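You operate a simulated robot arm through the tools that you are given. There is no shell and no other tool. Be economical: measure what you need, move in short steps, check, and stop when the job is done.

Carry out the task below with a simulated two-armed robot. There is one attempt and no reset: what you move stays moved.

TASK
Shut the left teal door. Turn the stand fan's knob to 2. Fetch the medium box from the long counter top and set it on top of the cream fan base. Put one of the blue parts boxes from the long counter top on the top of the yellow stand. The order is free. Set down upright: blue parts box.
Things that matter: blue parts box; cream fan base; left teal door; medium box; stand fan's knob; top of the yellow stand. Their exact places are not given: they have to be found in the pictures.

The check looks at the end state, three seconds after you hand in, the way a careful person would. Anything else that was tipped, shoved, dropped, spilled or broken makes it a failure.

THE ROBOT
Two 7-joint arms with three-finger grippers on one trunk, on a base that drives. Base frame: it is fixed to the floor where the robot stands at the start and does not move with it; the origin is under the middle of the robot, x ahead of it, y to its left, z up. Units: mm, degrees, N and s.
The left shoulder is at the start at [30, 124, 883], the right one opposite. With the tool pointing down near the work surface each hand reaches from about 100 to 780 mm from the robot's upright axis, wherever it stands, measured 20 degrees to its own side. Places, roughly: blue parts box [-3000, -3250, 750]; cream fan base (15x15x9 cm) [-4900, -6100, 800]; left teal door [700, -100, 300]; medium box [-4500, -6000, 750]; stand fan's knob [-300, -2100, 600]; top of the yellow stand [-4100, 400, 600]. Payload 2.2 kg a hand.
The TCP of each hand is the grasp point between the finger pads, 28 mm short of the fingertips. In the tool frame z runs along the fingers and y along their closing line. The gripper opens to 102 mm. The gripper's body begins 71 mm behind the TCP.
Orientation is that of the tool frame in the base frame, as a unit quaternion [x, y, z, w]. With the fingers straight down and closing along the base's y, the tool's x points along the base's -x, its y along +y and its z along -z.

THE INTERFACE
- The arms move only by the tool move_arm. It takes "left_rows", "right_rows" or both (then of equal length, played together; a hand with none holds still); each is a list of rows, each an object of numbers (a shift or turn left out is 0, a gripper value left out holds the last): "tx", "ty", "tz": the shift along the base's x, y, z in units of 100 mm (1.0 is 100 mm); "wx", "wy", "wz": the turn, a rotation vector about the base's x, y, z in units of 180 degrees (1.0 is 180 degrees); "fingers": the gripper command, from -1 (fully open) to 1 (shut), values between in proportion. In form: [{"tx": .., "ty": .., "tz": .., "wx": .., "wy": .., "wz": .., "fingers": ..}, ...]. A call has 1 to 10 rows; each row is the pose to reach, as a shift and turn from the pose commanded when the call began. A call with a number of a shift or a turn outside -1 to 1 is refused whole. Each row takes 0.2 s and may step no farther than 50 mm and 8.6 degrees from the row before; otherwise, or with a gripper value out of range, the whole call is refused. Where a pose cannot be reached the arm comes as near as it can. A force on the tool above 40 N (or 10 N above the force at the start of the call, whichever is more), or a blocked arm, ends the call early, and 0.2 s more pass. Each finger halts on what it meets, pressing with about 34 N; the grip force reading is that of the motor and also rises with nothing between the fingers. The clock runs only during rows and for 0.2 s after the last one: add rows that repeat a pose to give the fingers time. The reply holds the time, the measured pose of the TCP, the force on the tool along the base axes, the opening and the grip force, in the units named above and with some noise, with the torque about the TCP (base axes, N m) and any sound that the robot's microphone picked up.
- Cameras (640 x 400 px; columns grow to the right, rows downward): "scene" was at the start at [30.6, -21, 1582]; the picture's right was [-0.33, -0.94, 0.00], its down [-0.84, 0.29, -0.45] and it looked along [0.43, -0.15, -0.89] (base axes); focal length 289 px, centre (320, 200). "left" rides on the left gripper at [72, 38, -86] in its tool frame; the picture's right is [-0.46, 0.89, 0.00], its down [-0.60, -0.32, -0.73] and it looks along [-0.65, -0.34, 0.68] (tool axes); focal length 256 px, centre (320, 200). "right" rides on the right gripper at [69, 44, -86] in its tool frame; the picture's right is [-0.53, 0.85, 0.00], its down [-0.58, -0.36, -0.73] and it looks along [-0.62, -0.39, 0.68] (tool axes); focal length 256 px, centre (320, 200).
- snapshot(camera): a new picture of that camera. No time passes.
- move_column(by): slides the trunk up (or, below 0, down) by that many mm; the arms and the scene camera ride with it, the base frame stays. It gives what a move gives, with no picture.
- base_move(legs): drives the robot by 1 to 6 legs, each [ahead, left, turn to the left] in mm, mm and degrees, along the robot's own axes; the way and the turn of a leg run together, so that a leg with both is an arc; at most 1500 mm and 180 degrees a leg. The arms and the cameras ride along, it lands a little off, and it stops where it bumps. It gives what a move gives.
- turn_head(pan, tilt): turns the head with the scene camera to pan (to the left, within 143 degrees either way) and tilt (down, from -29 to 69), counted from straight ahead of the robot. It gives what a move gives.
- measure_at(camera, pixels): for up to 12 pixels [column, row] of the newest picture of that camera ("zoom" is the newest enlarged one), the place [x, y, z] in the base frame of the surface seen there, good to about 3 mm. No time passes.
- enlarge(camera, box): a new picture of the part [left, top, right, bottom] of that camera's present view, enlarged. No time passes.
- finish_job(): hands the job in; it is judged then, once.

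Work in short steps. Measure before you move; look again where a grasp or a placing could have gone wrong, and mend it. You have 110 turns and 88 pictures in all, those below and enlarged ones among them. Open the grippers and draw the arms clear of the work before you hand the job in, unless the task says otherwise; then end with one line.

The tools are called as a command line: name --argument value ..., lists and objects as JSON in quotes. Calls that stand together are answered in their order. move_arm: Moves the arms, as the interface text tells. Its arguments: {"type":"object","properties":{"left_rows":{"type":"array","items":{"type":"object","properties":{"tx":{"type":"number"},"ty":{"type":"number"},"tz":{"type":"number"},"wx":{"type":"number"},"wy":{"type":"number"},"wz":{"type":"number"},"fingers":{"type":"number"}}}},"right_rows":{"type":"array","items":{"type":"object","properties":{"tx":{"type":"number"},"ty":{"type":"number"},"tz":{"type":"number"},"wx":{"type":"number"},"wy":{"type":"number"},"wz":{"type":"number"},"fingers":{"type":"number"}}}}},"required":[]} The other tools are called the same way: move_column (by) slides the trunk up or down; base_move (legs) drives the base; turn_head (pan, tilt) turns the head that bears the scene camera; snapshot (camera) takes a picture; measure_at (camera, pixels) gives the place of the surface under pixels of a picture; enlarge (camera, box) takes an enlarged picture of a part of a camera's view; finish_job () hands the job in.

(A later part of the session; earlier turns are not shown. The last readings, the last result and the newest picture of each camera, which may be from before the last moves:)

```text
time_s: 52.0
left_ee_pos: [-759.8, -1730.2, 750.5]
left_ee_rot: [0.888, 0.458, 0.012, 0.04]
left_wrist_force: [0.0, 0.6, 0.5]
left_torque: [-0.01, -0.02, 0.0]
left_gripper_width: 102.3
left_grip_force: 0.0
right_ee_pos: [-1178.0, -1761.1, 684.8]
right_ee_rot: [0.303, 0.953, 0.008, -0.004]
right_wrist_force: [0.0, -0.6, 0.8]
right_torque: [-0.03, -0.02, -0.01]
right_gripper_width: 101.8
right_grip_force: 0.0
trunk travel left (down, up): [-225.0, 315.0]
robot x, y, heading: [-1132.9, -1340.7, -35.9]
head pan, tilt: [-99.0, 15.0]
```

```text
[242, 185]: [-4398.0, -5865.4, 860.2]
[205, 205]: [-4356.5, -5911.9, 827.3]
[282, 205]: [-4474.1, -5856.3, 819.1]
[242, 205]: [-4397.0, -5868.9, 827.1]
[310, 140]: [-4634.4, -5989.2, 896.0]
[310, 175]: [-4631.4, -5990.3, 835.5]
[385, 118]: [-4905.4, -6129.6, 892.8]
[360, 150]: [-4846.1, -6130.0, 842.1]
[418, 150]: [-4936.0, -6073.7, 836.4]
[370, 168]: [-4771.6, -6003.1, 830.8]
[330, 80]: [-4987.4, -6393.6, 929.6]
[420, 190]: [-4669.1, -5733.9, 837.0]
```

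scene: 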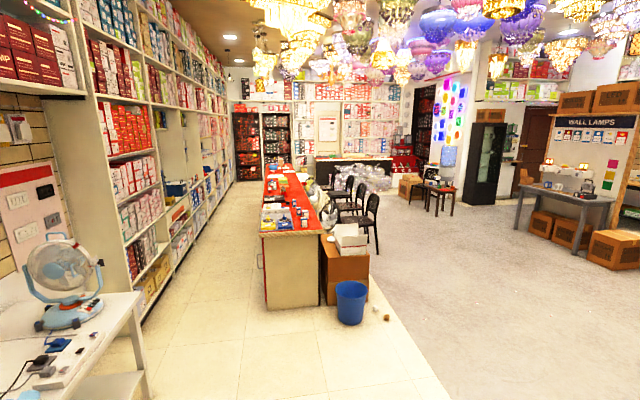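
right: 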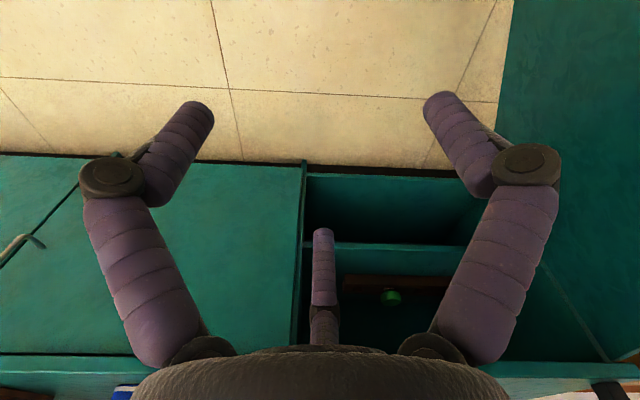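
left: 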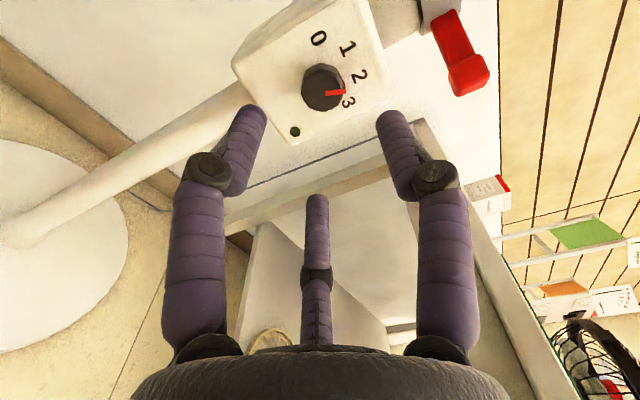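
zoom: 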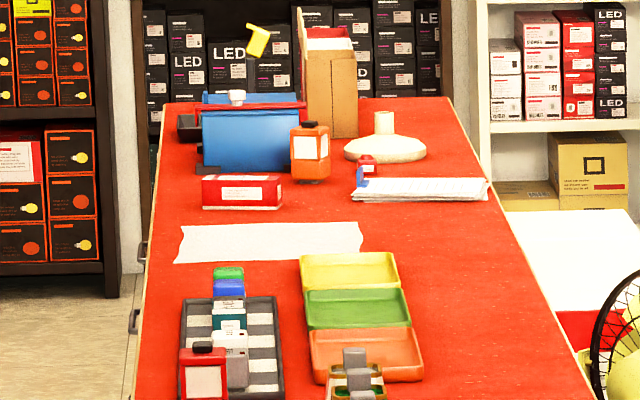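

Both the red-white box and the orange one are candidates, and I need a closer look at the far end. I raise the trunk, turn along the counter, and drive up the aisle beside it.

move_column --by 310

base_move --legs '[[0, 0, -89.4], [1500, 0, 0], [500, 486, 0]]'

turn_head --pan 0 --tilt 30

snapshot --camera "scene"

```text
time_s: 55.1
left_ee_pos: [-760.5, -1730.8, 1058.6]
left_ee_rot: [0.888, 0.459, 0.012, 0.039]
left_wrist_force: [-0.3, -0.6, 0.3]
left_torque: [0.01, 0.02, 0.01]
left_gripper_width: 101.9
left_grip_force: 0.0
right_ee_pos: [-1177.8, -1762.1, 994.2]
right_ee_rot: [0.303, 0.953, 0.008, -0.003]
right_wrist_force: [-0.3, 0.5, 0.7]
right_torque: [0.01, -0.05, 0.03]
right_gripper_width: 102.0
right_grip_force: 0.2
trunk travel left (down, up): [-535.0, 5.0]
robot x, y, heading: [-1132.3, -1337.0, -35.8]
head pan, tilt: [-99.0, 15.0]
```

```text
time_s: 69.8
left_ee_pos: [-2300.6, -3636.7, 1059.8]
left_ee_rot: [0.95, -0.308, -0.02, 0.036]
left_wrist_force: [0.4, 1.0, -0.3]
left_torque: [0.01, -0.01, -0.03]
left_gripper_width: 101.9
left_grip_force: 0.0
right_ee_pos: [-2328.3, -3220.8, 994.9]
right_ee_rot: [0.889, 0.457, 0.009, 0.003]
right_wrist_force: [-0.4, 0.0, -0.3]
right_torque: [-0.04, 0.02, -0.01]
right_gripper_width: 102.2
right_grip_force: 0.0
trunk travel left (down, up): [-535.0, 5.0]
robot x, y, heading: [-1903.5, -3265.9, -126.4]
head pan, tilt: [-99.0, 15.0]
```

```text
time_s: 71.5
left_ee_pos: [-2301.9, -3636.5, 1058.2]
left_ee_rot: [0.951, -0.307, -0.02, 0.037]
left_wrist_force: [0.4, -1.5, -0.4]
left_torque: [0.04, 0.0, -0.03]
left_gripper_width: 101.9
left_grip_force: 0.1
right_ee_pos: [-2328.9, -3219.2, 993.6]
right_ee_rot: [0.89, 0.456, 0.009, 0.004]
right_wrist_force: [0.5, -0.2, 0.1]
right_torque: [0.03, -0.01, -0.03]
right_gripper_width: 101.9
right_grip_force: 0.1
trunk travel left (down, up): [-535.0, 5.0]
robot x, y, heading: [-1910.2, -3266.9, -126.1]
head pan, tilt: [0.0, 30.0]
```

```text
58 pictures are left
```

scene: 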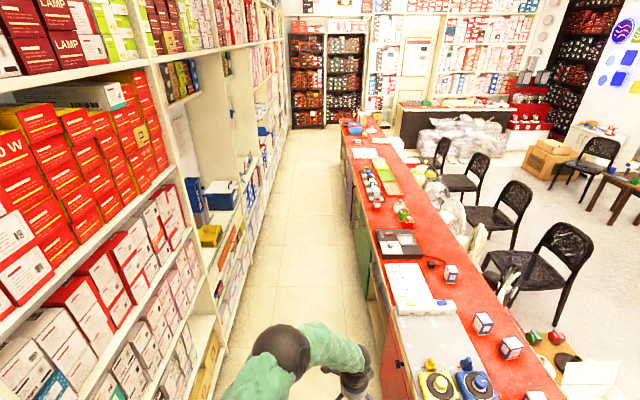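

The aisle ahead is clear. I measure the counter's left edge and the shelf edge for a safe line.

measure_at --camera "scene" --pixels '[[395, 320], [356, 190], [344, 135], [225, 345], [258, 230], [277, 160], [310, 130], [330, 190], [362, 300]]'

```text
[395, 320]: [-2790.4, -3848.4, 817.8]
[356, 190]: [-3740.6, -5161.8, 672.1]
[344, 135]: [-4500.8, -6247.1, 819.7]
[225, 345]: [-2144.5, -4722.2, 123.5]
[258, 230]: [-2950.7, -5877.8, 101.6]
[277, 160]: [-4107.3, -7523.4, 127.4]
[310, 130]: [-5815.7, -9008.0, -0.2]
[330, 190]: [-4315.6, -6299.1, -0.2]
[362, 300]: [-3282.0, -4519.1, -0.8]
```

The aisle is about 1 m wide and straight, at -125.5°. I drive on 2950 mm along it.

base_move --legs '[[0, 0, 0.6], [1500, 0, 0], [1450, 0, 0]]'

turn_head --pan -25 --tilt 45

snapshot --camera "scene"

```text
time_s: 86.0
left_ee_pos: [-3961.3, -6061.8, 1058.7]
left_ee_rot: [0.955, -0.294, -0.019, 0.036]
left_wrist_force: [-0.4, 0.5, 0.0]
left_torque: [0.01, 0.0, 0.03]
left_gripper_width: 102.0
left_grip_force: 0.0
right_ee_pos: [-4001.7, -5645.8, 994.8]
right_ee_rot: [0.883, 0.47, 0.009, 0.003]
right_wrist_force: [-0.5, -0.9, -0.3]
right_torque: [-0.01, 0.02, 0.01]
right_gripper_width: 102.1
right_grip_force: 0.1
trunk travel left (down, up): [-535.0, 5.0]
robot x, y, heading: [-3576.9, -5683.6, -124.5]
head pan, tilt: [0.0, 30.0]
```

```text
time_s: 86.9
left_ee_pos: [-3961.3, -6062.1, 1058.7]
left_ee_rot: [0.955, -0.293, -0.02, 0.037]
left_wrist_force: [-0.5, 0.3, -0.7]
left_torque: [0.02, -0.04, 0.03]
left_gripper_width: 102.2
left_grip_force: 0.1
right_ee_pos: [-3998.9, -5647.1, 993.8]
right_ee_rot: [0.884, 0.468, 0.008, 0.003]
right_wrist_force: [0.3, 0.0, 0.1]
right_torque: [-0.04, 0.01, 0.01]
right_gripper_width: 102.1
right_grip_force: 0.1
trunk travel left (down, up): [-535.0, 5.0]
robot x, y, heading: [-3580.3, -5678.5, -124.3]
head pan, tilt: [-25.0, 45.0]
```

```text
57 pictures are left
```

scene: 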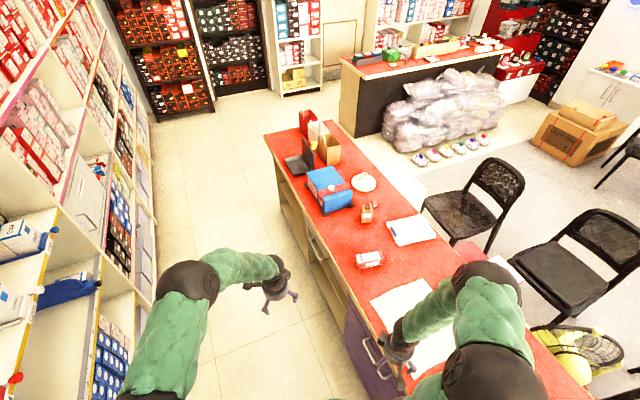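

Now the counter end is in view. I enlarge the region to identify the medium box.

enlarge --camera "scene" --box '[260, 100, 440, 280]'

```text
2.22 times, centred on (350, 190) of scene
```

zoom: 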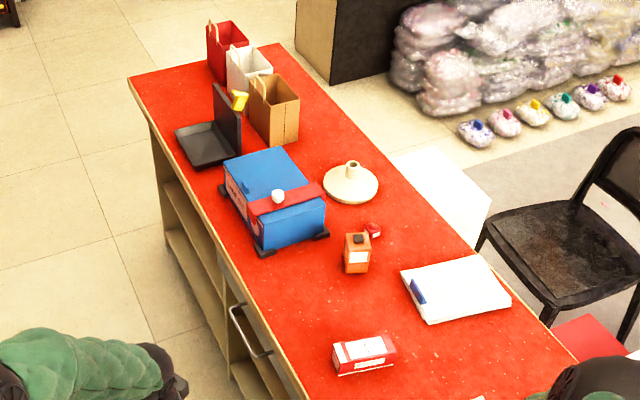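

The coarse place given, (-4500,-6000), rounds best to the red-white box at zoom (363,352). I enlarge the three candidates to check their labels and sizes.

enlarge --camera "scene" --box '[340, 170, 400, 280]'

enlarge --camera "scene" --box '[340, 235, 400, 275]'

```text
3.64 times, centred on (370, 225) of scene
```

zoom: 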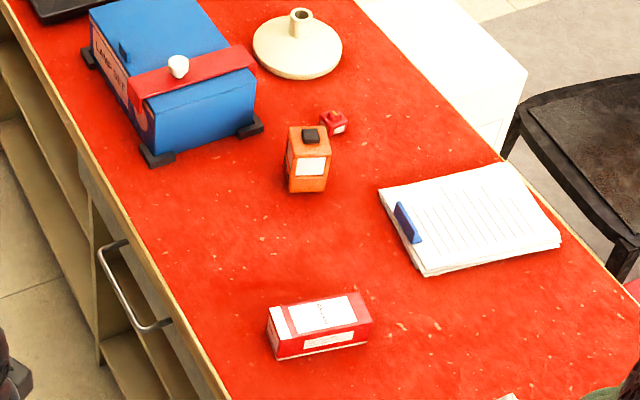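

```text
10.00 times, centred on (370, 255) of scene
```

zoom: 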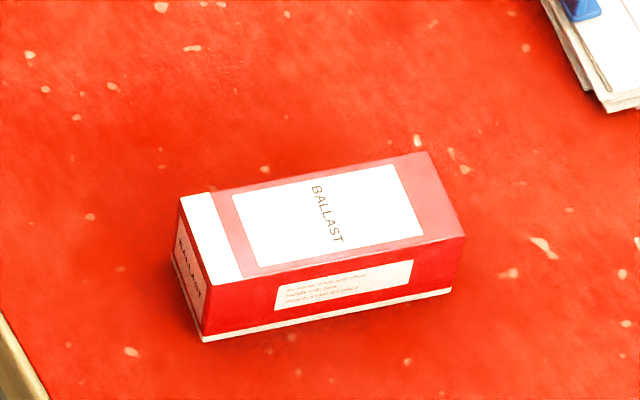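

The red-white box is labelled BALLAST. I enlarge the orange and small red boxes, and the blue one with the white knob.

enlarge --camera "scene" --box '[350, 192, 380, 226]'

enlarge --camera "scene" --box '[295, 155, 385, 225]'

```text
11.76 times, centred on (365, 209) of scene
```

zoom: 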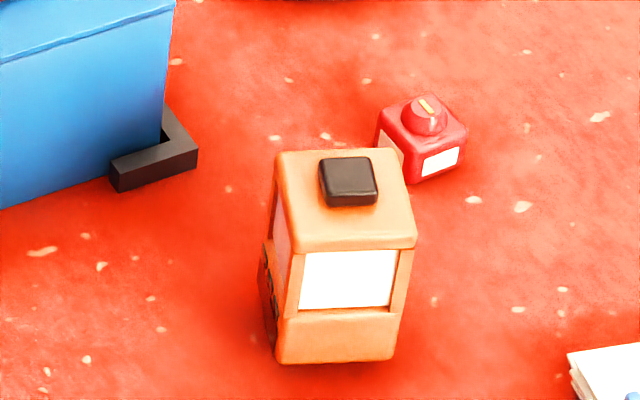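

```text
5.71 times, centred on (340, 190) of scene
```

zoom: 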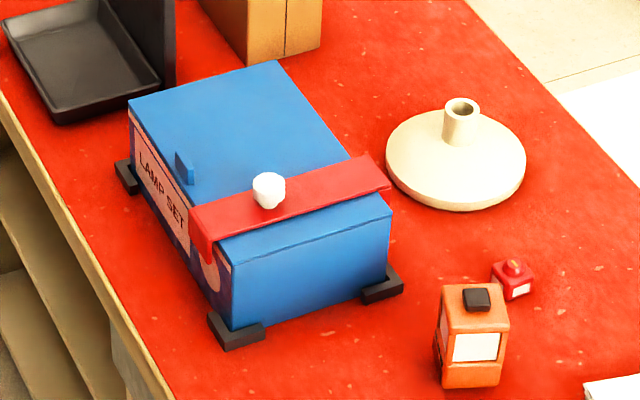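

The orange and red items look like devices; the ballast carton matches the given place and is a plain box, so I take it as the medium box. I measure its corners on an enlarged view.

enlarge --camera "scene" --box '[340, 235, 400, 275]'

measure_at --camera "zoom" --pixels '[[186, 200], [208, 280], [460, 238], [428, 158], [203, 335], [448, 290], [320, 220], [150, 300], [330, 310]]'

enlarge --camera "scene" --box '[340, 165, 385, 195]'

measure_at --camera "zoom" --pixels '[[320, 100], [335, 135], [250, 230], [400, 230], [320, 290]]'

```text
10.00 times, centred on (370, 255) of scene
```

zoom: 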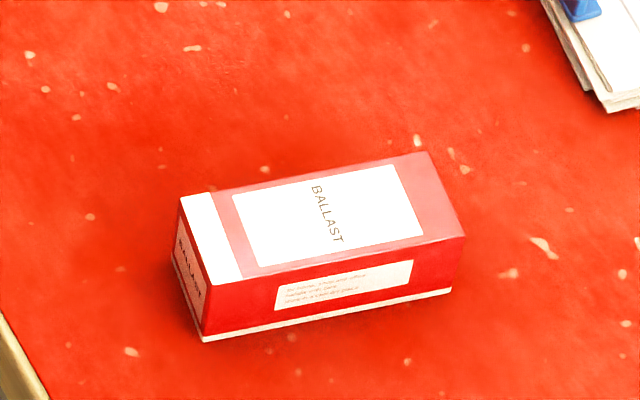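

```text
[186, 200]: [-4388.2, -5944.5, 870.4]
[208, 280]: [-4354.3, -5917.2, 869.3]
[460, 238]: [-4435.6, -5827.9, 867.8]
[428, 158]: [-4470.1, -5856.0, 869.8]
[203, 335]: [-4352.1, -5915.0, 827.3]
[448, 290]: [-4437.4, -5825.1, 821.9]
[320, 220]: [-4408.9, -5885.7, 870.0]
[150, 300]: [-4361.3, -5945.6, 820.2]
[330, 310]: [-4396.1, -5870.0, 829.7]
```

```text
13.33 times, centred on (362, 180) of scene
```

zoom: 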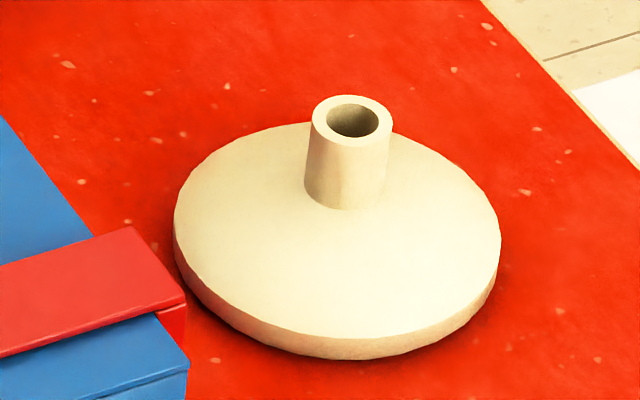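

```text
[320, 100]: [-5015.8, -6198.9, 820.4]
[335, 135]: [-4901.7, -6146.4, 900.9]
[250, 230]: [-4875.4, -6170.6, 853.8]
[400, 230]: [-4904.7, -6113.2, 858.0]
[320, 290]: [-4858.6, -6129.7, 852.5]
```

The box is 121×43×51 mm, centred at (-4412,-5886), with its top at z=870 and its long axis at 132.5°. I turn toward the counter to heading 132.5° and strafe so the left hand gets near it.

base_move --legs '[[0, 0, -103.2], [-223, 852, 0]]'

turn_head --pan 5 --tilt 55

snapshot --camera "scene"

```text
time_s: 95.8
left_ee_pos: [-4336.1, -5942.3, 1059.0]
left_ee_rot: [-0.368, 0.929, 0.041, -0.007]
left_wrist_force: [0.5, 0.3, 0.0]
left_torque: [0.0, -0.02, 0.01]
left_gripper_width: 102.0
left_grip_force: 0.1
right_ee_pos: [-3921.9, -5993.6, 995.1]
right_ee_rot: [0.918, -0.396, 0.003, 0.008]
right_wrist_force: [0.1, 0.0, 0.2]
right_torque: [0.01, -0.01, -0.02]
right_gripper_width: 102.0
right_grip_force: 0.1
trunk travel left (down, up): [-535.0, 5.0]
robot x, y, heading: [-4045.3, -6398.1, 132.7]
head pan, tilt: [-25.0, 45.0]
```

```text
time_s: 96.8
left_ee_pos: [-4336.5, -5941.1, 1059.1]
left_ee_rot: [-0.368, 0.929, 0.041, -0.008]
left_wrist_force: [-0.3, -0.1, -0.4]
left_torque: [0.03, -0.01, 0.03]
left_gripper_width: 102.2
left_grip_force: 0.0
right_ee_pos: [-3922.2, -5994.5, 993.6]
right_ee_rot: [0.918, -0.397, 0.002, 0.009]
right_wrist_force: [0.6, 0.2, 0.2]
right_torque: [0.0, 0.02, -0.03]
right_gripper_width: 102.2
right_grip_force: 0.1
trunk travel left (down, up): [-535.0, 5.0]
robot x, y, heading: [-4047.7, -6399.5, 133.1]
head pan, tilt: [5.0, 55.0]
```

```text
49 pictures are left
```

scene: 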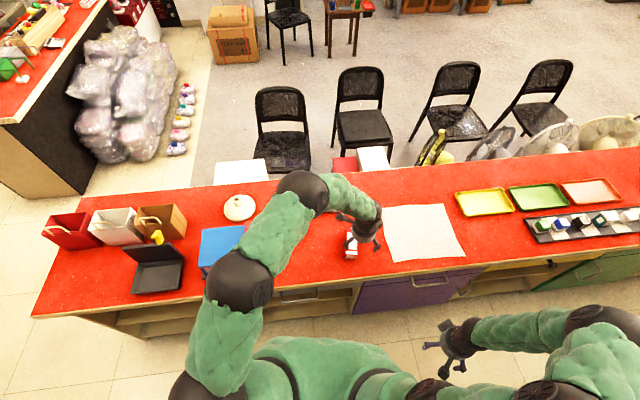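

The left hand is at (-4336,-5941) and the box centre at (-4412,-5886). I unwind the left wrist by about 86°, shift over the box and lower part of the way.

move_arm --left_rows '[{"tx": -0.076, "ty": 0.055, "tz": -0.09, "wx": -0.0006, "wy": -0.0027, "wz": 0.0474}, {"tx": -0.152, "ty": 0.11, "tz": -0.18, "wx": -0.0012, "wy": -0.0055, "wz": 0.0948}, {"tx": -0.228, "ty": 0.165, "tz": -0.27, "wx": -0.0018, "wy": -0.0082, "wz": 0.1422}, {"tx": -0.304, "ty": 0.22, "tz": -0.36, "wx": -0.0024, "wy": -0.011, "wz": 0.1896}, {"tx": -0.38, "ty": 0.275, "tz": -0.45, "wx": -0.0031, "wy": -0.0137, "wz": 0.237}, {"tx": -0.456, "ty": 0.33, "tz": -0.54, "wx": -0.0037, "wy": -0.0164, "wz": 0.2843}, {"tx": -0.532, "ty": 0.385, "tz": -0.63, "wx": -0.0043, "wy": -0.0192, "wz": 0.3317}, {"tx": -0.608, "ty": 0.44, "tz": -0.72, "wx": -0.0049, "wy": -0.0219, "wz": 0.3791}, {"tx": -0.684, "ty": 0.495, "tz": -0.81, "wx": -0.0055, "wy": -0.0247, "wz": 0.4265}, {"tx": -0.76, "ty": 0.55, "tz": -0.85, "wx": -0.0061, "wy": -0.0274, "wz": 0.4739}]'

snapshot --camera "left"

```text
time_s: 99.0
left_ee_pos: [-4412.5, -5886.8, 973.4]
left_ee_rot: [0.902, -0.433, -0.002, 0.0]
left_wrist_force: [0.0, -0.5, -0.7]
left_torque: [0.0, -0.01, -0.02]
left_gripper_width: 101.9
left_grip_force: 0.0
right_ee_pos: [-3921.6, -5993.6, 995.4]
right_ee_rot: [0.918, -0.397, 0.003, 0.008]
right_wrist_force: [-0.7, -0.2, -0.5]
right_torque: [-0.01, -0.04, 0.0]
right_gripper_width: 101.9
right_grip_force: 0.1
trunk travel left (down, up): [-535.0, 5.0]
robot x, y, heading: [-4045.5, -6401.8, 133.1]
head pan, tilt: [5.0, 55.0]
```

```text
48 pictures are left
```

left: 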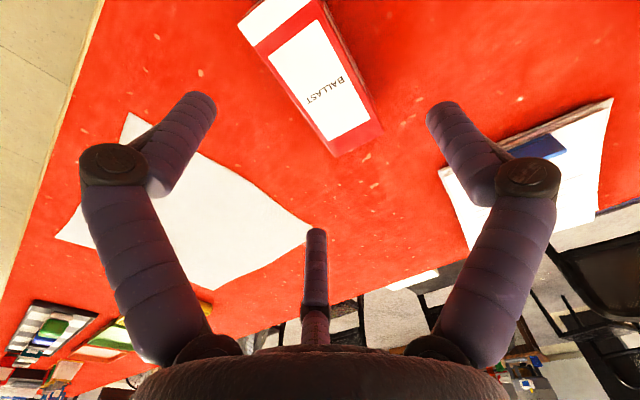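

The box is seen from the hand at (310,70). I measure its top corners for a last alignment.

measure_at --camera "left" --pixels '[[335, 143], [380, 122], [252, 40], [312, 4], [318, 80], [285, 60], [345, 60], [210, 80]]'

```text
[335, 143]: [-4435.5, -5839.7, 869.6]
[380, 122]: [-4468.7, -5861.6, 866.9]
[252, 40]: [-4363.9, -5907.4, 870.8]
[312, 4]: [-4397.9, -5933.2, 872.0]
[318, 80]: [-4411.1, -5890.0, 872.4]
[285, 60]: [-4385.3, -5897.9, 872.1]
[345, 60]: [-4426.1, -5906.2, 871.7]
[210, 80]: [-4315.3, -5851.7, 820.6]
```

The box centre is confirmed at about (-4412,-5886), with the short axis at about 223°. I turn the last 4° and descend 100 mm astride the box.

move_arm --left_rows '[{"tz": -0.3, "wz": 0.0235}, {"tz": -0.65, "wz": 0.0235}, {"tz": -1.0, "wz": 0.0235}]'

move_arm --left_rows '[{"tz": -0.17}, {"tz": -0.17, "fingers": 0.3}, {"tz": -0.17, "fingers": 1}, {"tz": -0.17, "fingers": 1}, {"tz": -0.17, "fingers": 1}]'

snapshot --camera "left"

```text
time_s: 99.8
left_ee_pos: [-4411.6, -5889.0, 898.6]
left_ee_rot: [0.916, -0.401, -0.001, 0.0]
left_wrist_force: [0.1, -0.8, -0.8]
left_torque: [-0.01, 0.0, -0.01]
left_gripper_width: 101.9
left_grip_force: 0.0
left hand out of reach, approached as far as the arm can: row 3
right_ee_pos: [-3922.2, -5992.7, 994.5]
right_ee_rot: [0.918, -0.397, 0.003, 0.008]
right_wrist_force: [-0.6, -0.4, -0.3]
right_torque: [0.02, -0.01, 0.01]
right_gripper_width: 102.2
right_grip_force: 0.1
trunk travel left (down, up): [-535.0, 5.0]
robot x, y, heading: [-4048.8, -6400.2, 133.0]
head pan, tilt: [5.0, 55.0]
```

```text
time_s: 100.5
left_ee_pos: [-4405.1, -5888.4, 896.1]
left_ee_rot: [0.916, -0.401, -0.006, -0.005]
left_wrist_force: [3.9, 0.9, 6.5]
left_torque: [-0.2, 0.37, 0.04]
left_gripper_width: 13.7
left_grip_force: 15.5
left hand out of reach, approached as far as the arm can: row 1, 2, 3
right_ee_pos: [-3918.1, -5996.2, 995.6]
right_ee_rot: [0.917, -0.398, 0.001, 0.008]
right_wrist_force: [-0.2, -0.8, 1.2]
right_torque: [0.07, 0.05, -0.02]
right_gripper_width: 102.2
right_grip_force: 0.1
trunk travel left (down, up): [-535.0, 5.0]
robot x, y, heading: [-4044.5, -6400.0, 132.9]
head pan, tilt: [5.0, 55.0]
stopped in row 3 (left hand): the force on the tool passed its limit at 53 N (the readings are from after the stop); the commanded pose is now the measured one
```

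```text
47 pictures are left
```

left: 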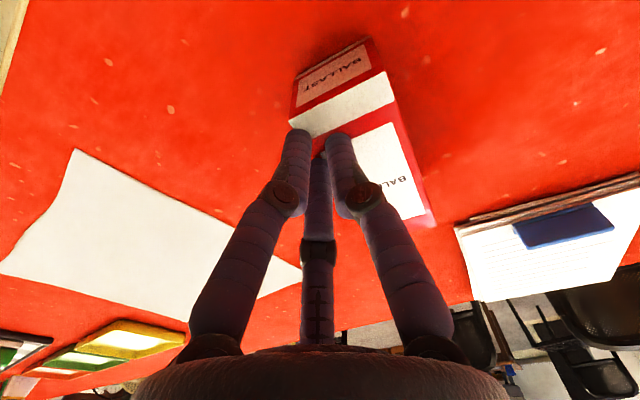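

The arm could not reach lower because the trunk is too high, and the fingers closed at the box top. I open, lift and look at what happened to the box.

move_arm --left_rows '[{"fingers": -1}, {"fingers": -1}, {"fingers": -1}, {"fingers": -1}, {"tz": 0.3, "fingers": -1}, {"tz": 0.6, "fingers": -1}]'

snapshot --camera "left"

```text
time_s: 101.9
left_ee_pos: [-4405.5, -5891.8, 948.8]
left_ee_rot: [0.916, -0.401, -0.002, -0.002]
left_wrist_force: [0.2, -0.1, -0.2]
left_torque: [0.03, 0.06, -0.01]
left_gripper_width: 102.0
left_grip_force: 0.0
right_ee_pos: [-3921.0, -5992.9, 995.7]
right_ee_rot: [0.917, -0.398, 0.004, 0.009]
right_wrist_force: [-0.8, -0.6, 0.2]
right_torque: [-0.01, 0.0, 0.01]
right_gripper_width: 102.0
right_grip_force: 0.1
trunk travel left (down, up): [-535.0, 5.0]
robot x, y, heading: [-4048.8, -6401.9, 132.9]
head pan, tilt: [5.0, 55.0]
```

```text
46 pictures are left
```

left: 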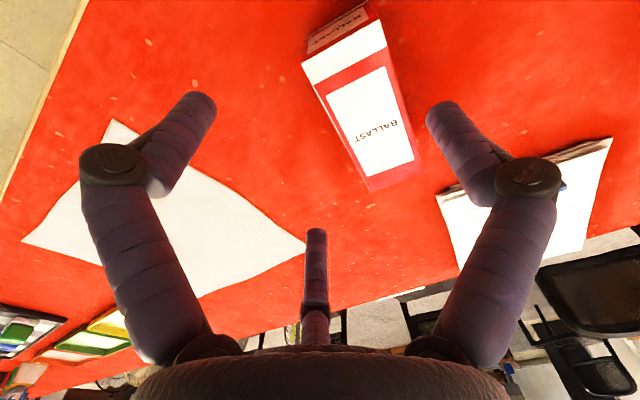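

The box still lies flat but was shoved and turned a little. I measure its new top corners.

measure_at --camera "left" --pixels '[[306, 62], [380, 26], [369, 185], [418, 160], [362, 110], [340, 130], [395, 90], [322, 40]]'

enlarge --camera "left" --box '[270, 0, 450, 210]'

```text
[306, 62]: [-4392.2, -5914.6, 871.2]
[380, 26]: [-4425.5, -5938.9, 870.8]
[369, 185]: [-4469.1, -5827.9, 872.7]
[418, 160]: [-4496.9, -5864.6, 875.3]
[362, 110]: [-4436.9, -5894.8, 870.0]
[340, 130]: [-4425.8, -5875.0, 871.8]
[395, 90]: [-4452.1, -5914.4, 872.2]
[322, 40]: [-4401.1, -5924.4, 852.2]
```

```text
1.90 times, centred on (360, 105) of left
```

zoom: 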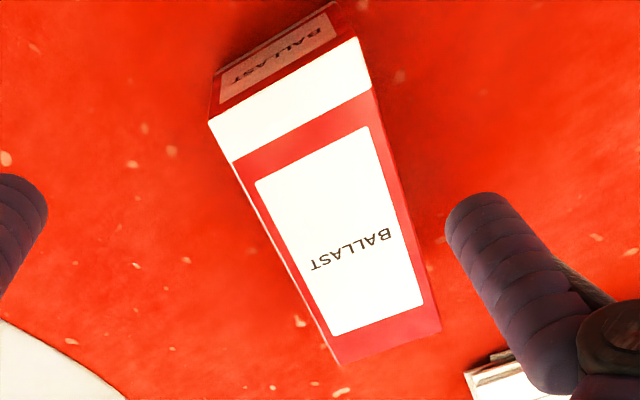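

The box is flat at centre (-4446,-5887) with the same yaw. I shift the hand over it at this height and lower it with the trunk instead, since the arm's reach was the limit.

move_arm --left_rows '[{"tx": -0.2, "ty": 0.02}, {"tx": -0.405, "ty": 0.05}, {"tx": -0.405, "ty": 0.05}]'

move_column --by -60

snapshot --camera "left"

```text
time_s: 102.7
left_ee_pos: [-4448.5, -5885.8, 948.5]
left_ee_rot: [0.916, -0.401, -0.002, -0.001]
left_wrist_force: [0.0, 0.4, 0.1]
left_torque: [-0.01, -0.06, 0.01]
left_gripper_width: 101.5
left_grip_force: 0.2
right_ee_pos: [-3920.3, -5994.5, 995.0]
right_ee_rot: [0.918, -0.397, 0.002, 0.009]
right_wrist_force: [-0.4, -0.5, 0.6]
right_torque: [0.01, -0.02, -0.01]
right_gripper_width: 101.9
right_grip_force: 0.2
trunk travel left (down, up): [-535.0, 5.0]
robot x, y, heading: [-4044.1, -6402.8, 133.0]
head pan, tilt: [5.0, 55.0]
```

```text
time_s: 103.7
left_ee_pos: [-4447.8, -5885.9, 889.6]
left_ee_rot: [0.917, -0.399, -0.002, -0.002]
left_wrist_force: [-1.2, 0.0, 0.5]
left_torque: [-0.02, -0.01, -0.01]
left_gripper_width: 102.0
left_grip_force: 0.1
right_ee_pos: [-3920.7, -5994.5, 935.5]
right_ee_rot: [0.918, -0.398, 0.002, 0.008]
right_wrist_force: [0.0, 0.1, -0.1]
right_torque: [-0.03, 0.02, -0.01]
right_gripper_width: 101.9
right_grip_force: 0.1
trunk travel left (down, up): [-475.0, 65.0]
robot x, y, heading: [-4048.3, -6400.1, 133.0]
head pan, tilt: [5.0, 55.0]
```

```text
44 pictures are left
```

left: 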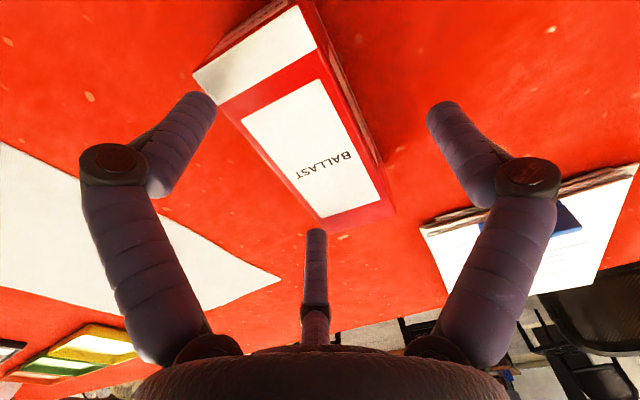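

The fingertips straddle the box. I measure its corners once more before the last 32 mm.

measure_at --camera "left" --pixels '[[197, 75], [297, 10], [328, 228], [391, 206], [240, 35], [290, 130]]'

move_column --by -32

```text
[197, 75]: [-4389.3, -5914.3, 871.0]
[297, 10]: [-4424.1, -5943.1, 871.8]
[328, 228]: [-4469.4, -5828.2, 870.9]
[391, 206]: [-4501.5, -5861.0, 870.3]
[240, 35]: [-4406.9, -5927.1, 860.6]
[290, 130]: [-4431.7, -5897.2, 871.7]
```

```text
time_s: 104.2
left_ee_pos: [-4448.6, -5886.0, 884.1]
left_ee_rot: [0.917, -0.4, -0.002, -0.002]
left_wrist_force: [4.4, -7.3, 15.5]
left_torque: [-0.57, -1.04, -0.32]
left_gripper_width: 102.3
left_grip_force: 0.1
right_ee_pos: [-3920.5, -5994.9, 923.4]
right_ee_rot: [0.918, -0.397, 0.004, 0.008]
right_wrist_force: [-0.5, 0.1, -0.6]
right_torque: [-0.01, -0.01, 0.01]
right_gripper_width: 102.0
right_grip_force: 0.1
trunk travel left (down, up): [-464.0, 76.0]
robot x, y, heading: [-4048.7, -6404.5, 133.0]
head pan, tilt: [5.0, 55.0]
stopped: the force on the tool passed its limit at 59 N (the readings are from after the stop); the commanded pose is now the measured one
```

The force and torque place the contact at the box's near corner: the hand is really a three-digit claw, with one digit at tool +y and two at -y. I lift, shift 17 mm so the box sits centred between them, then descend again.

move_arm --left_rows '[{"tz": 0.2}, {"tx": 0.136, "ty": 0.1, "tz": 0.2}, {"tx": 0.136, "ty": 0.1, "tz": 0.0}, {"tx": 0.136, "ty": 0.1, "tz": -0.14}, {"tx": 0.136, "ty": 0.1, "tz": -0.28}]'

snapshot --camera "left"

```text
time_s: 105.3
left_ee_pos: [-4432.9, -5877.8, 864.3]
left_ee_rot: [0.917, -0.399, -0.002, -0.002]
left_wrist_force: [-0.3, 0.2, 0.3]
left_torque: [-0.05, 0.0, 0.04]
left_gripper_width: 101.9
left_grip_force: 0.0
left hand out of reach, approached as far as the arm can: row 5
right_ee_pos: [-3921.2, -5993.5, 924.2]
right_ee_rot: [0.918, -0.397, 0.004, 0.009]
right_wrist_force: [-0.9, 0.0, -0.5]
right_torque: [-0.03, -0.01, -0.01]
right_gripper_width: 102.0
right_grip_force: 0.0
trunk travel left (down, up): [-464.0, 76.0]
robot x, y, heading: [-4045.4, -6397.8, 132.8]
head pan, tilt: [5.0, 55.0]
```

```text
43 pictures are left
```

left: 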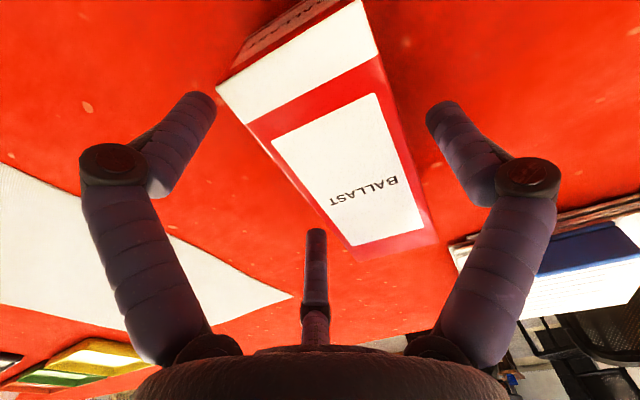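

The claw straddles the box at z=864 with no contact force. I close the fingers.

move_arm --left_rows '[{"fingers": -0.4}, {"fingers": 0}, {"fingers": 0.4}, {"fingers": 1}, {"fingers": 1}, {"fingers": 1}]'

snapshot --camera "left"

```text
time_s: 106.8
left_ee_pos: [-4434.3, -5875.6, 864.9]
left_ee_rot: [0.917, -0.4, -0.002, -0.002]
left_wrist_force: [-4.9, -2.0, 9.7]
left_torque: [-0.29, 0.19, -0.18]
left_gripper_width: 70.2
left_grip_force: 34.2
right_ee_pos: [-3921.4, -5994.3, 924.7]
right_ee_rot: [0.918, -0.397, 0.003, 0.008]
right_wrist_force: [-1.1, -1.0, 0.3]
right_torque: [0.01, 0.01, -0.04]
right_gripper_width: 102.3
right_grip_force: 0.0
trunk travel left (down, up): [-464.0, 76.0]
robot x, y, heading: [-4048.8, -6396.9, 132.9]
head pan, tilt: [5.0, 55.0]
```

```text
42 pictures are left
```

left: 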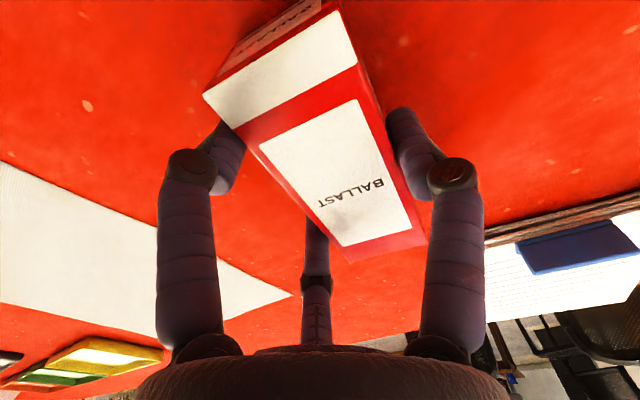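

The box is held at three points (opening 70 mm). I lift 100 mm with the arm and check the hold.

move_arm --left_rows '[{"tz": 0.2, "fingers": 1}, {"tz": 0.45}, {"tz": 0.7}, {"tz": 1.0}, {"tz": 1.0}]'

snapshot --camera "left"

snapshot --camera "scene"

```text
time_s: 108.0
left_ee_pos: [-4435.3, -5874.5, 960.7]
left_ee_rot: [0.917, -0.399, -0.001, 0.0]
left_wrist_force: [-0.8, -1.4, -3.2]
left_torque: [0.01, -0.06, 0.01]
left_gripper_width: 70.3
left_grip_force: 33.8
right_ee_pos: [-3922.1, -5993.9, 923.7]
right_ee_rot: [0.918, -0.397, 0.002, 0.009]
right_wrist_force: [0.0, 0.3, 0.1]
right_torque: [-0.05, -0.01, -0.02]
right_gripper_width: 101.8
right_grip_force: 0.0
trunk travel left (down, up): [-464.0, 76.0]
robot x, y, heading: [-4047.8, -6402.4, 132.9]
head pan, tilt: [5.0, 55.0]
```

```text
41 pictures are left
```

left: 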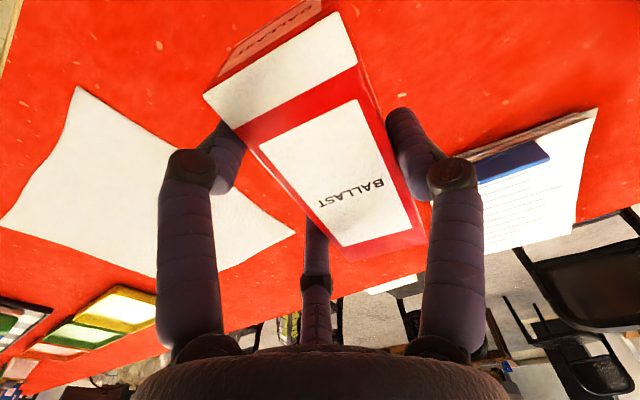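

```text
40 pictures are left
```

scene: 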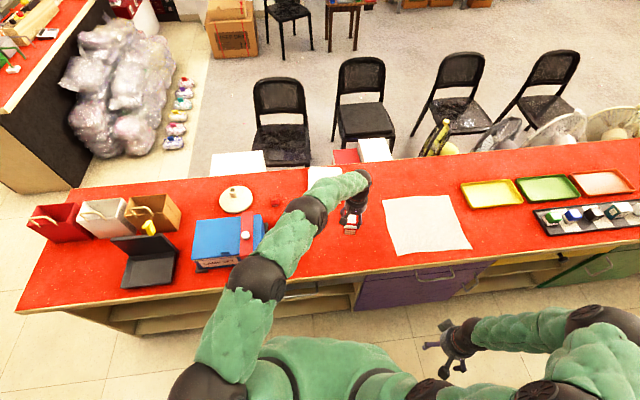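

The box is firm in the hand. I measure its held corners, and the base's stub ring and the lamp-set top, to plan the placing.

measure_at --camera "left" --pixels '[[208, 95], [336, 15], [350, 257], [422, 240], [300, 130], [340, 180]]'

enlarge --camera "scene" --box '[190, 175, 270, 275]'

```text
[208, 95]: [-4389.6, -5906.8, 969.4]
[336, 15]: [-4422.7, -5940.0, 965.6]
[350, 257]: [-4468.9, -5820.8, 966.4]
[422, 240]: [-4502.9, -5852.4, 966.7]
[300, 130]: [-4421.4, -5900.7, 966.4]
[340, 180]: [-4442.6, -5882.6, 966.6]
```

```text
4.00 times, centred on (230, 225) of scene
```

zoom: 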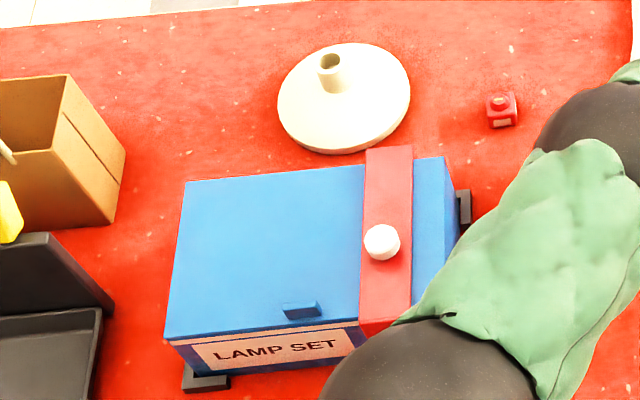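

I measure the stub ring, the lamp-set knob and top, the bag heights and the arm parts near them.

measure_at --camera "zoom" --pixels '[[330, 55], [321, 68], [340, 64], [330, 74], [382, 240], [385, 190], [270, 250], [70, 78], [40, 240], [420, 350], [500, 270], [600, 130]]'

enlarge --camera "scene" --box '[220, 180, 250, 215]'

```text
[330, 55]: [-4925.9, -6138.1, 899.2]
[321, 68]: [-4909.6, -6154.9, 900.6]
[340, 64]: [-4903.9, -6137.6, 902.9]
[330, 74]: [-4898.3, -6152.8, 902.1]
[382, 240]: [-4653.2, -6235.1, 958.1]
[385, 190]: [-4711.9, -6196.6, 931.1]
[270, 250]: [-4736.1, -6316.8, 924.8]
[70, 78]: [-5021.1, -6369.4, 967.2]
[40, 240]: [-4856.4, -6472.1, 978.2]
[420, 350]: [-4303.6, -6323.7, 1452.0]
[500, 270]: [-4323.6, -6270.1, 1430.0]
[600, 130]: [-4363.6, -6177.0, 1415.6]
```

```text
11.43 times, centred on (235, 198) of scene
```

zoom: 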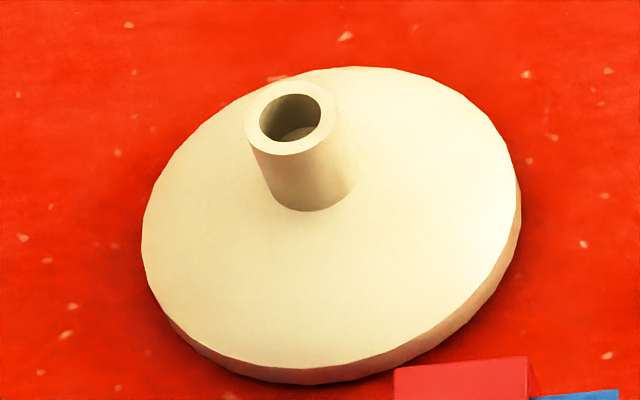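

Now I pin down the ring centre from this close view: rim at left (252,115), right (331,115), bottom (290,148), top (290,88).

measure_at --camera "zoom" --pixels '[[254, 115], [328, 115], [290, 148], [290, 88], [262, 138], [318, 138], [265, 93], [316, 93]]'

```text
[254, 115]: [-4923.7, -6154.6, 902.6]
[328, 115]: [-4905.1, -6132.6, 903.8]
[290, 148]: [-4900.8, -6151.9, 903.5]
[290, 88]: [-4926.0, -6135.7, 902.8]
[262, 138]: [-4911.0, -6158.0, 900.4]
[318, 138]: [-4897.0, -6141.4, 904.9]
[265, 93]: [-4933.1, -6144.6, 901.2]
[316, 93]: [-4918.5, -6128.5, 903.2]
```

The ring centre is at (-4914,-6143,903). I shift the held box left and ahead in two steps while raising it, so the arm is better placed for the far reach.

move_arm --left_rows '[{"tz": 0.3, "tx": -0.2, "ty": -0.1}, {"tz": 0.6, "tx": -0.45, "ty": -0.25}, {"tz": 0.6, "tx": -0.7, "ty": -0.38}, {"tz": 0.6, "tx": -0.9, "ty": -0.495}]'

move_arm --left_rows '[{"tx": -0.3, "ty": -0.16}, {"tx": -0.6, "ty": -0.33}, {"tx": -0.9, "ty": -0.495}]'

```text
time_s: 109.0
left_ee_pos: [-4524.8, -5924.3, 1024.6]
left_ee_rot: [0.917, -0.4, -0.001, -0.002]
left_wrist_force: [0.3, -0.8, -2.2]
left_torque: [0.0, 0.0, 0.01]
left_gripper_width: 70.4
left_grip_force: 34.0
right_ee_pos: [-3922.8, -5994.7, 925.1]
right_ee_rot: [0.918, -0.397, 0.003, 0.008]
right_wrist_force: [-0.7, 0.3, 0.6]
right_torque: [-0.01, 0.01, 0.02]
right_gripper_width: 102.2
right_grip_force: 0.0
trunk travel left (down, up): [-464.0, 76.0]
robot x, y, heading: [-4046.5, -6402.1, 132.9]
head pan, tilt: [5.0, 55.0]
```

```text
time_s: 109.8
left_ee_pos: [-4614.7, -5972.9, 1023.1]
left_ee_rot: [0.917, -0.399, 0.0, -0.002]
left_wrist_force: [0.0, -0.6, -4.3]
left_torque: [0.01, -0.04, 0.0]
left_gripper_width: 70.2
left_grip_force: 34.3
right_ee_pos: [-3922.5, -5993.9, 923.9]
right_ee_rot: [0.918, -0.396, 0.003, 0.008]
right_wrist_force: [0.1, 0.2, 0.1]
right_torque: [0.03, 0.0, 0.0]
right_gripper_width: 102.0
right_grip_force: 0.0
trunk travel left (down, up): [-464.0, 76.0]
robot x, y, heading: [-4048.7, -6399.7, 132.7]
head pan, tilt: [5.0, 55.0]
```

The hand is stable at (700,125) in the robot frame. I drive left 324 mm and then ahead 75 mm so the box hangs over the ring.

base_move --legs '[[0, 324, 0], [72, 0, 0]]'

snapshot --camera "scene"

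snapshot --camera "left"

```text
time_s: 112.6
left_ee_pos: [-4911.5, -6147.0, 1022.3]
left_ee_rot: [0.916, -0.401, 0.001, -0.001]
left_wrist_force: [-0.2, 0.4, -3.9]
left_torque: [-0.04, -0.07, 0.03]
left_gripper_width: 70.2
left_grip_force: 33.9
right_ee_pos: [-4219.2, -6168.9, 923.1]
right_ee_rot: [0.917, -0.398, 0.004, 0.008]
right_wrist_force: [-0.2, 0.7, 0.5]
right_torque: [-0.03, -0.06, 0.01]
right_gripper_width: 101.8
right_grip_force: 0.1
trunk travel left (down, up): [-464.0, 76.0]
robot x, y, heading: [-4345.4, -6574.5, 132.8]
head pan, tilt: [5.0, 55.0]
```

```text
37 pictures are left
```

scene: 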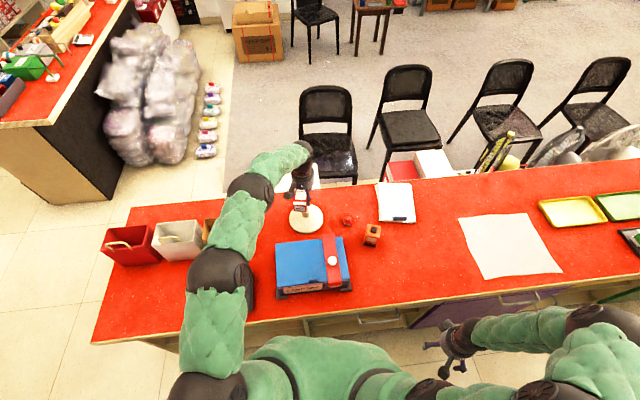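

```text
36 pictures are left
```

left: 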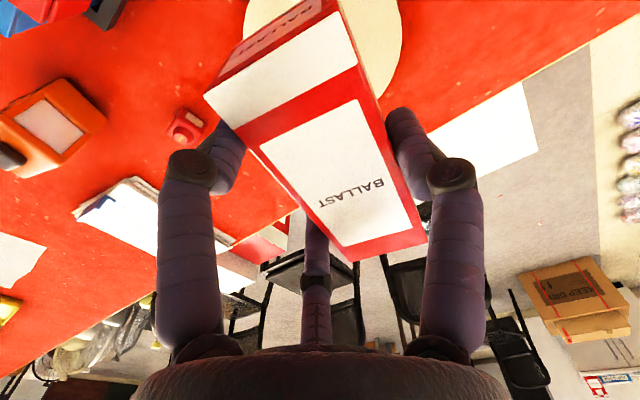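

I re-measure the held box's corners, to correct its centre onto the ring before lowering.

measure_at --camera "left" --pixels '[[208, 95], [336, 15], [350, 257], [422, 240], [300, 130], [340, 180]]'

enlarge --camera "scene" --box '[270, 170, 340, 240]'

```text
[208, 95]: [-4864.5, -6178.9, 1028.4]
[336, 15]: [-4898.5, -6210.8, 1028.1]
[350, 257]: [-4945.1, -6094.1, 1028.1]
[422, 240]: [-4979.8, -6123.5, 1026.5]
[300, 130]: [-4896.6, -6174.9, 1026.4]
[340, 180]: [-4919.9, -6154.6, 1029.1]
```

```text
5.71 times, centred on (305, 205) of scene
```

zoom: 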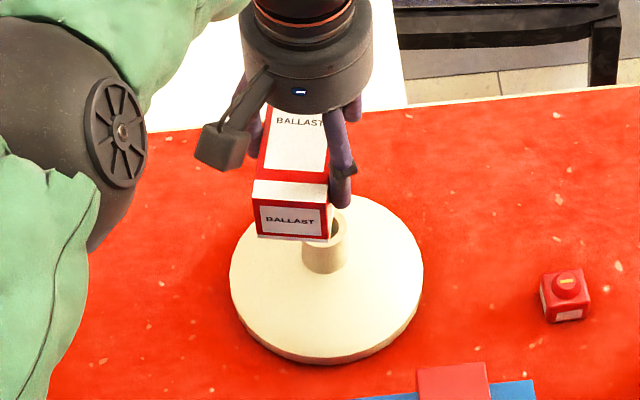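

The box centre is (-4922,-6152), 11 mm off the ring centre. I correct by (+7.6,+8.4) and lower 55 mm, then check.

move_arm --left_rows '[{"tx": 0.076, "ty": 0.084}, {"tx": 0.076, "ty": 0.084, "tz": -0.2}, {"tx": 0.076, "ty": 0.084, "tz": -0.4}, {"tx": 0.076, "ty": 0.084, "tz": -0.55}, {"tx": 0.076, "ty": 0.084, "tz": -0.55}]'

enlarge --camera "scene" --box '[270, 170, 340, 240]'

snapshot --camera "left"

measure_at --camera "left" --pixels '[[208, 95], [336, 15], [350, 257], [422, 240]]'

```text
time_s: 113.8
left_ee_pos: [-4903.7, -6140.8, 967.9]
left_ee_rot: [0.916, -0.401, -0.001, -0.001]
left_wrist_force: [-0.1, -0.5, -3.6]
left_torque: [0.0, -0.06, 0.0]
left_gripper_width: 70.0
left_grip_force: 34.9
right_ee_pos: [-4217.5, -6170.0, 924.9]
right_ee_rot: [0.917, -0.398, 0.003, 0.009]
right_wrist_force: [0.8, 0.6, -0.4]
right_torque: [0.02, 0.01, -0.02]
right_gripper_width: 102.2
right_grip_force: 0.0
trunk travel left (down, up): [-464.0, 76.0]
robot x, y, heading: [-4343.0, -6577.2, 132.7]
head pan, tilt: [5.0, 55.0]
```

```text
5.71 times, centred on (305, 205) of scene
```

zoom: 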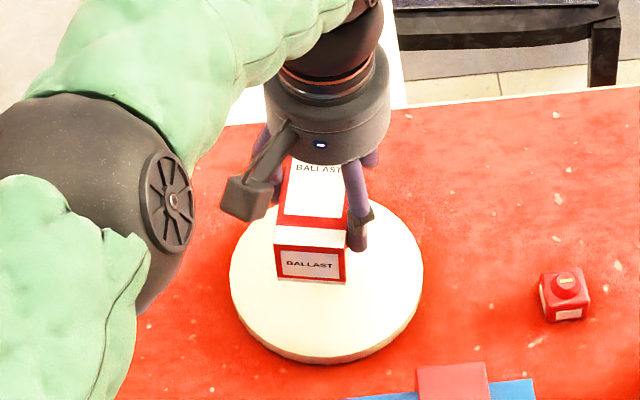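

```text
33 pictures are left
```

left: 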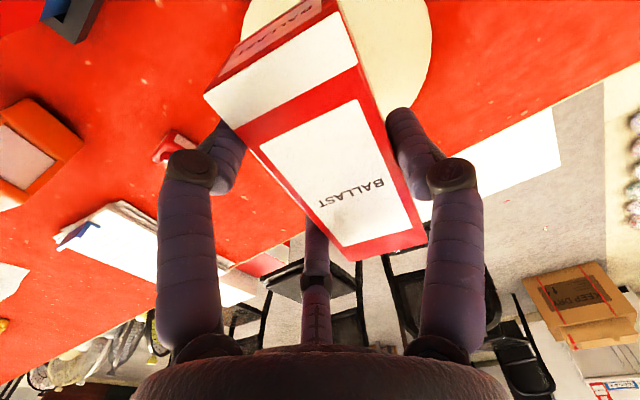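

```text
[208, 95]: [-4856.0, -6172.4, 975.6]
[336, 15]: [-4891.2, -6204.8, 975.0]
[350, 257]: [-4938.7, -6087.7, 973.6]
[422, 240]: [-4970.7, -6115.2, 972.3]
```

The box centre now reads (-4914,-6145) against the ring's (-4914,-6143), with its bottom about 20 mm above the ring. I lower gently until it touches.

move_arm --left_rows '[{"tz": -0.1}, {"tz": -0.15}, {"tz": -0.18}, {"tz": -0.2}, {"tz": -0.2}]'

enlarge --camera "scene" --box '[270, 170, 340, 240]'

```text
time_s: 115.0
left_ee_pos: [-4903.1, -6139.7, 948.9]
left_ee_rot: [0.916, -0.401, 0.0, -0.002]
left_wrist_force: [0.1, 0.6, -3.7]
left_torque: [0.01, -0.04, 0.02]
left_gripper_width: 70.1
left_grip_force: 33.7
right_ee_pos: [-4217.6, -6169.2, 923.1]
right_ee_rot: [0.918, -0.397, 0.003, 0.009]
right_wrist_force: [-0.3, 0.3, -0.3]
right_torque: [0.0, -0.01, 0.03]
right_gripper_width: 102.0
right_grip_force: 0.1
trunk travel left (down, up): [-464.0, 76.0]
robot x, y, heading: [-4343.2, -6574.8, 132.8]
head pan, tilt: [5.0, 55.0]
```

```text
5.71 times, centred on (305, 205) of scene
```

zoom: 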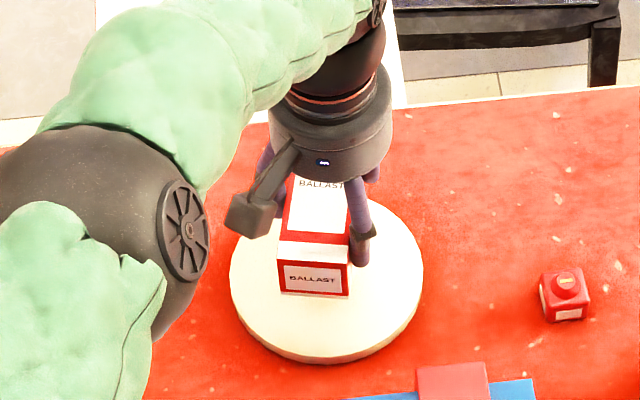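

No touch yet (weight still -3.7 N). I lower in 1.5 mm steps, watching the vertical force.

move_arm --left_rows '[{"tz": -0.015}, {"tz": -0.03}, {"tz": -0.03}]'

move_arm --left_rows '[{"tz": -0.015}, {"tz": -0.02}, {"tz": -0.02}]'

```text
time_s: 115.8
left_ee_pos: [-4904.1, -6139.3, 947.5]
left_ee_rot: [0.916, -0.401, -0.002, -0.002]
left_wrist_force: [3.4, -1.7, 11.0]
left_torque: [-0.3, 0.07, 0.07]
left_gripper_width: 70.2
left_grip_force: 34.1
right_ee_pos: [-4215.9, -6169.9, 925.0]
right_ee_rot: [0.917, -0.399, 0.004, 0.008]
right_wrist_force: [0.1, 0.7, 0.5]
right_torque: [-0.01, 0.02, -0.01]
right_gripper_width: 101.8
right_grip_force: 0.1
trunk travel left (down, up): [-464.0, 76.0]
robot x, y, heading: [-4340.8, -6575.2, 132.7]
head pan, tilt: [5.0, 55.0]
```

```text
time_s: 116.6
left_ee_pos: [-4903.5, -6137.8, 947.4]
left_ee_rot: [0.917, -0.399, -0.005, -0.003]
left_wrist_force: [3.1, -2.5, 27.9]
left_torque: [-0.69, 0.25, 0.08]
left_gripper_width: 70.2
left_grip_force: 33.7
right_ee_pos: [-4216.9, -6171.3, 924.7]
right_ee_rot: [0.917, -0.398, 0.002, 0.008]
right_wrist_force: [0.2, 0.1, 0.4]
right_torque: [0.04, 0.0, 0.0]
right_gripper_width: 102.1
right_grip_force: 0.1
trunk travel left (down, up): [-464.0, 76.0]
robot x, y, heading: [-4343.4, -6575.6, 132.9]
head pan, tilt: [5.0, 55.0]
```

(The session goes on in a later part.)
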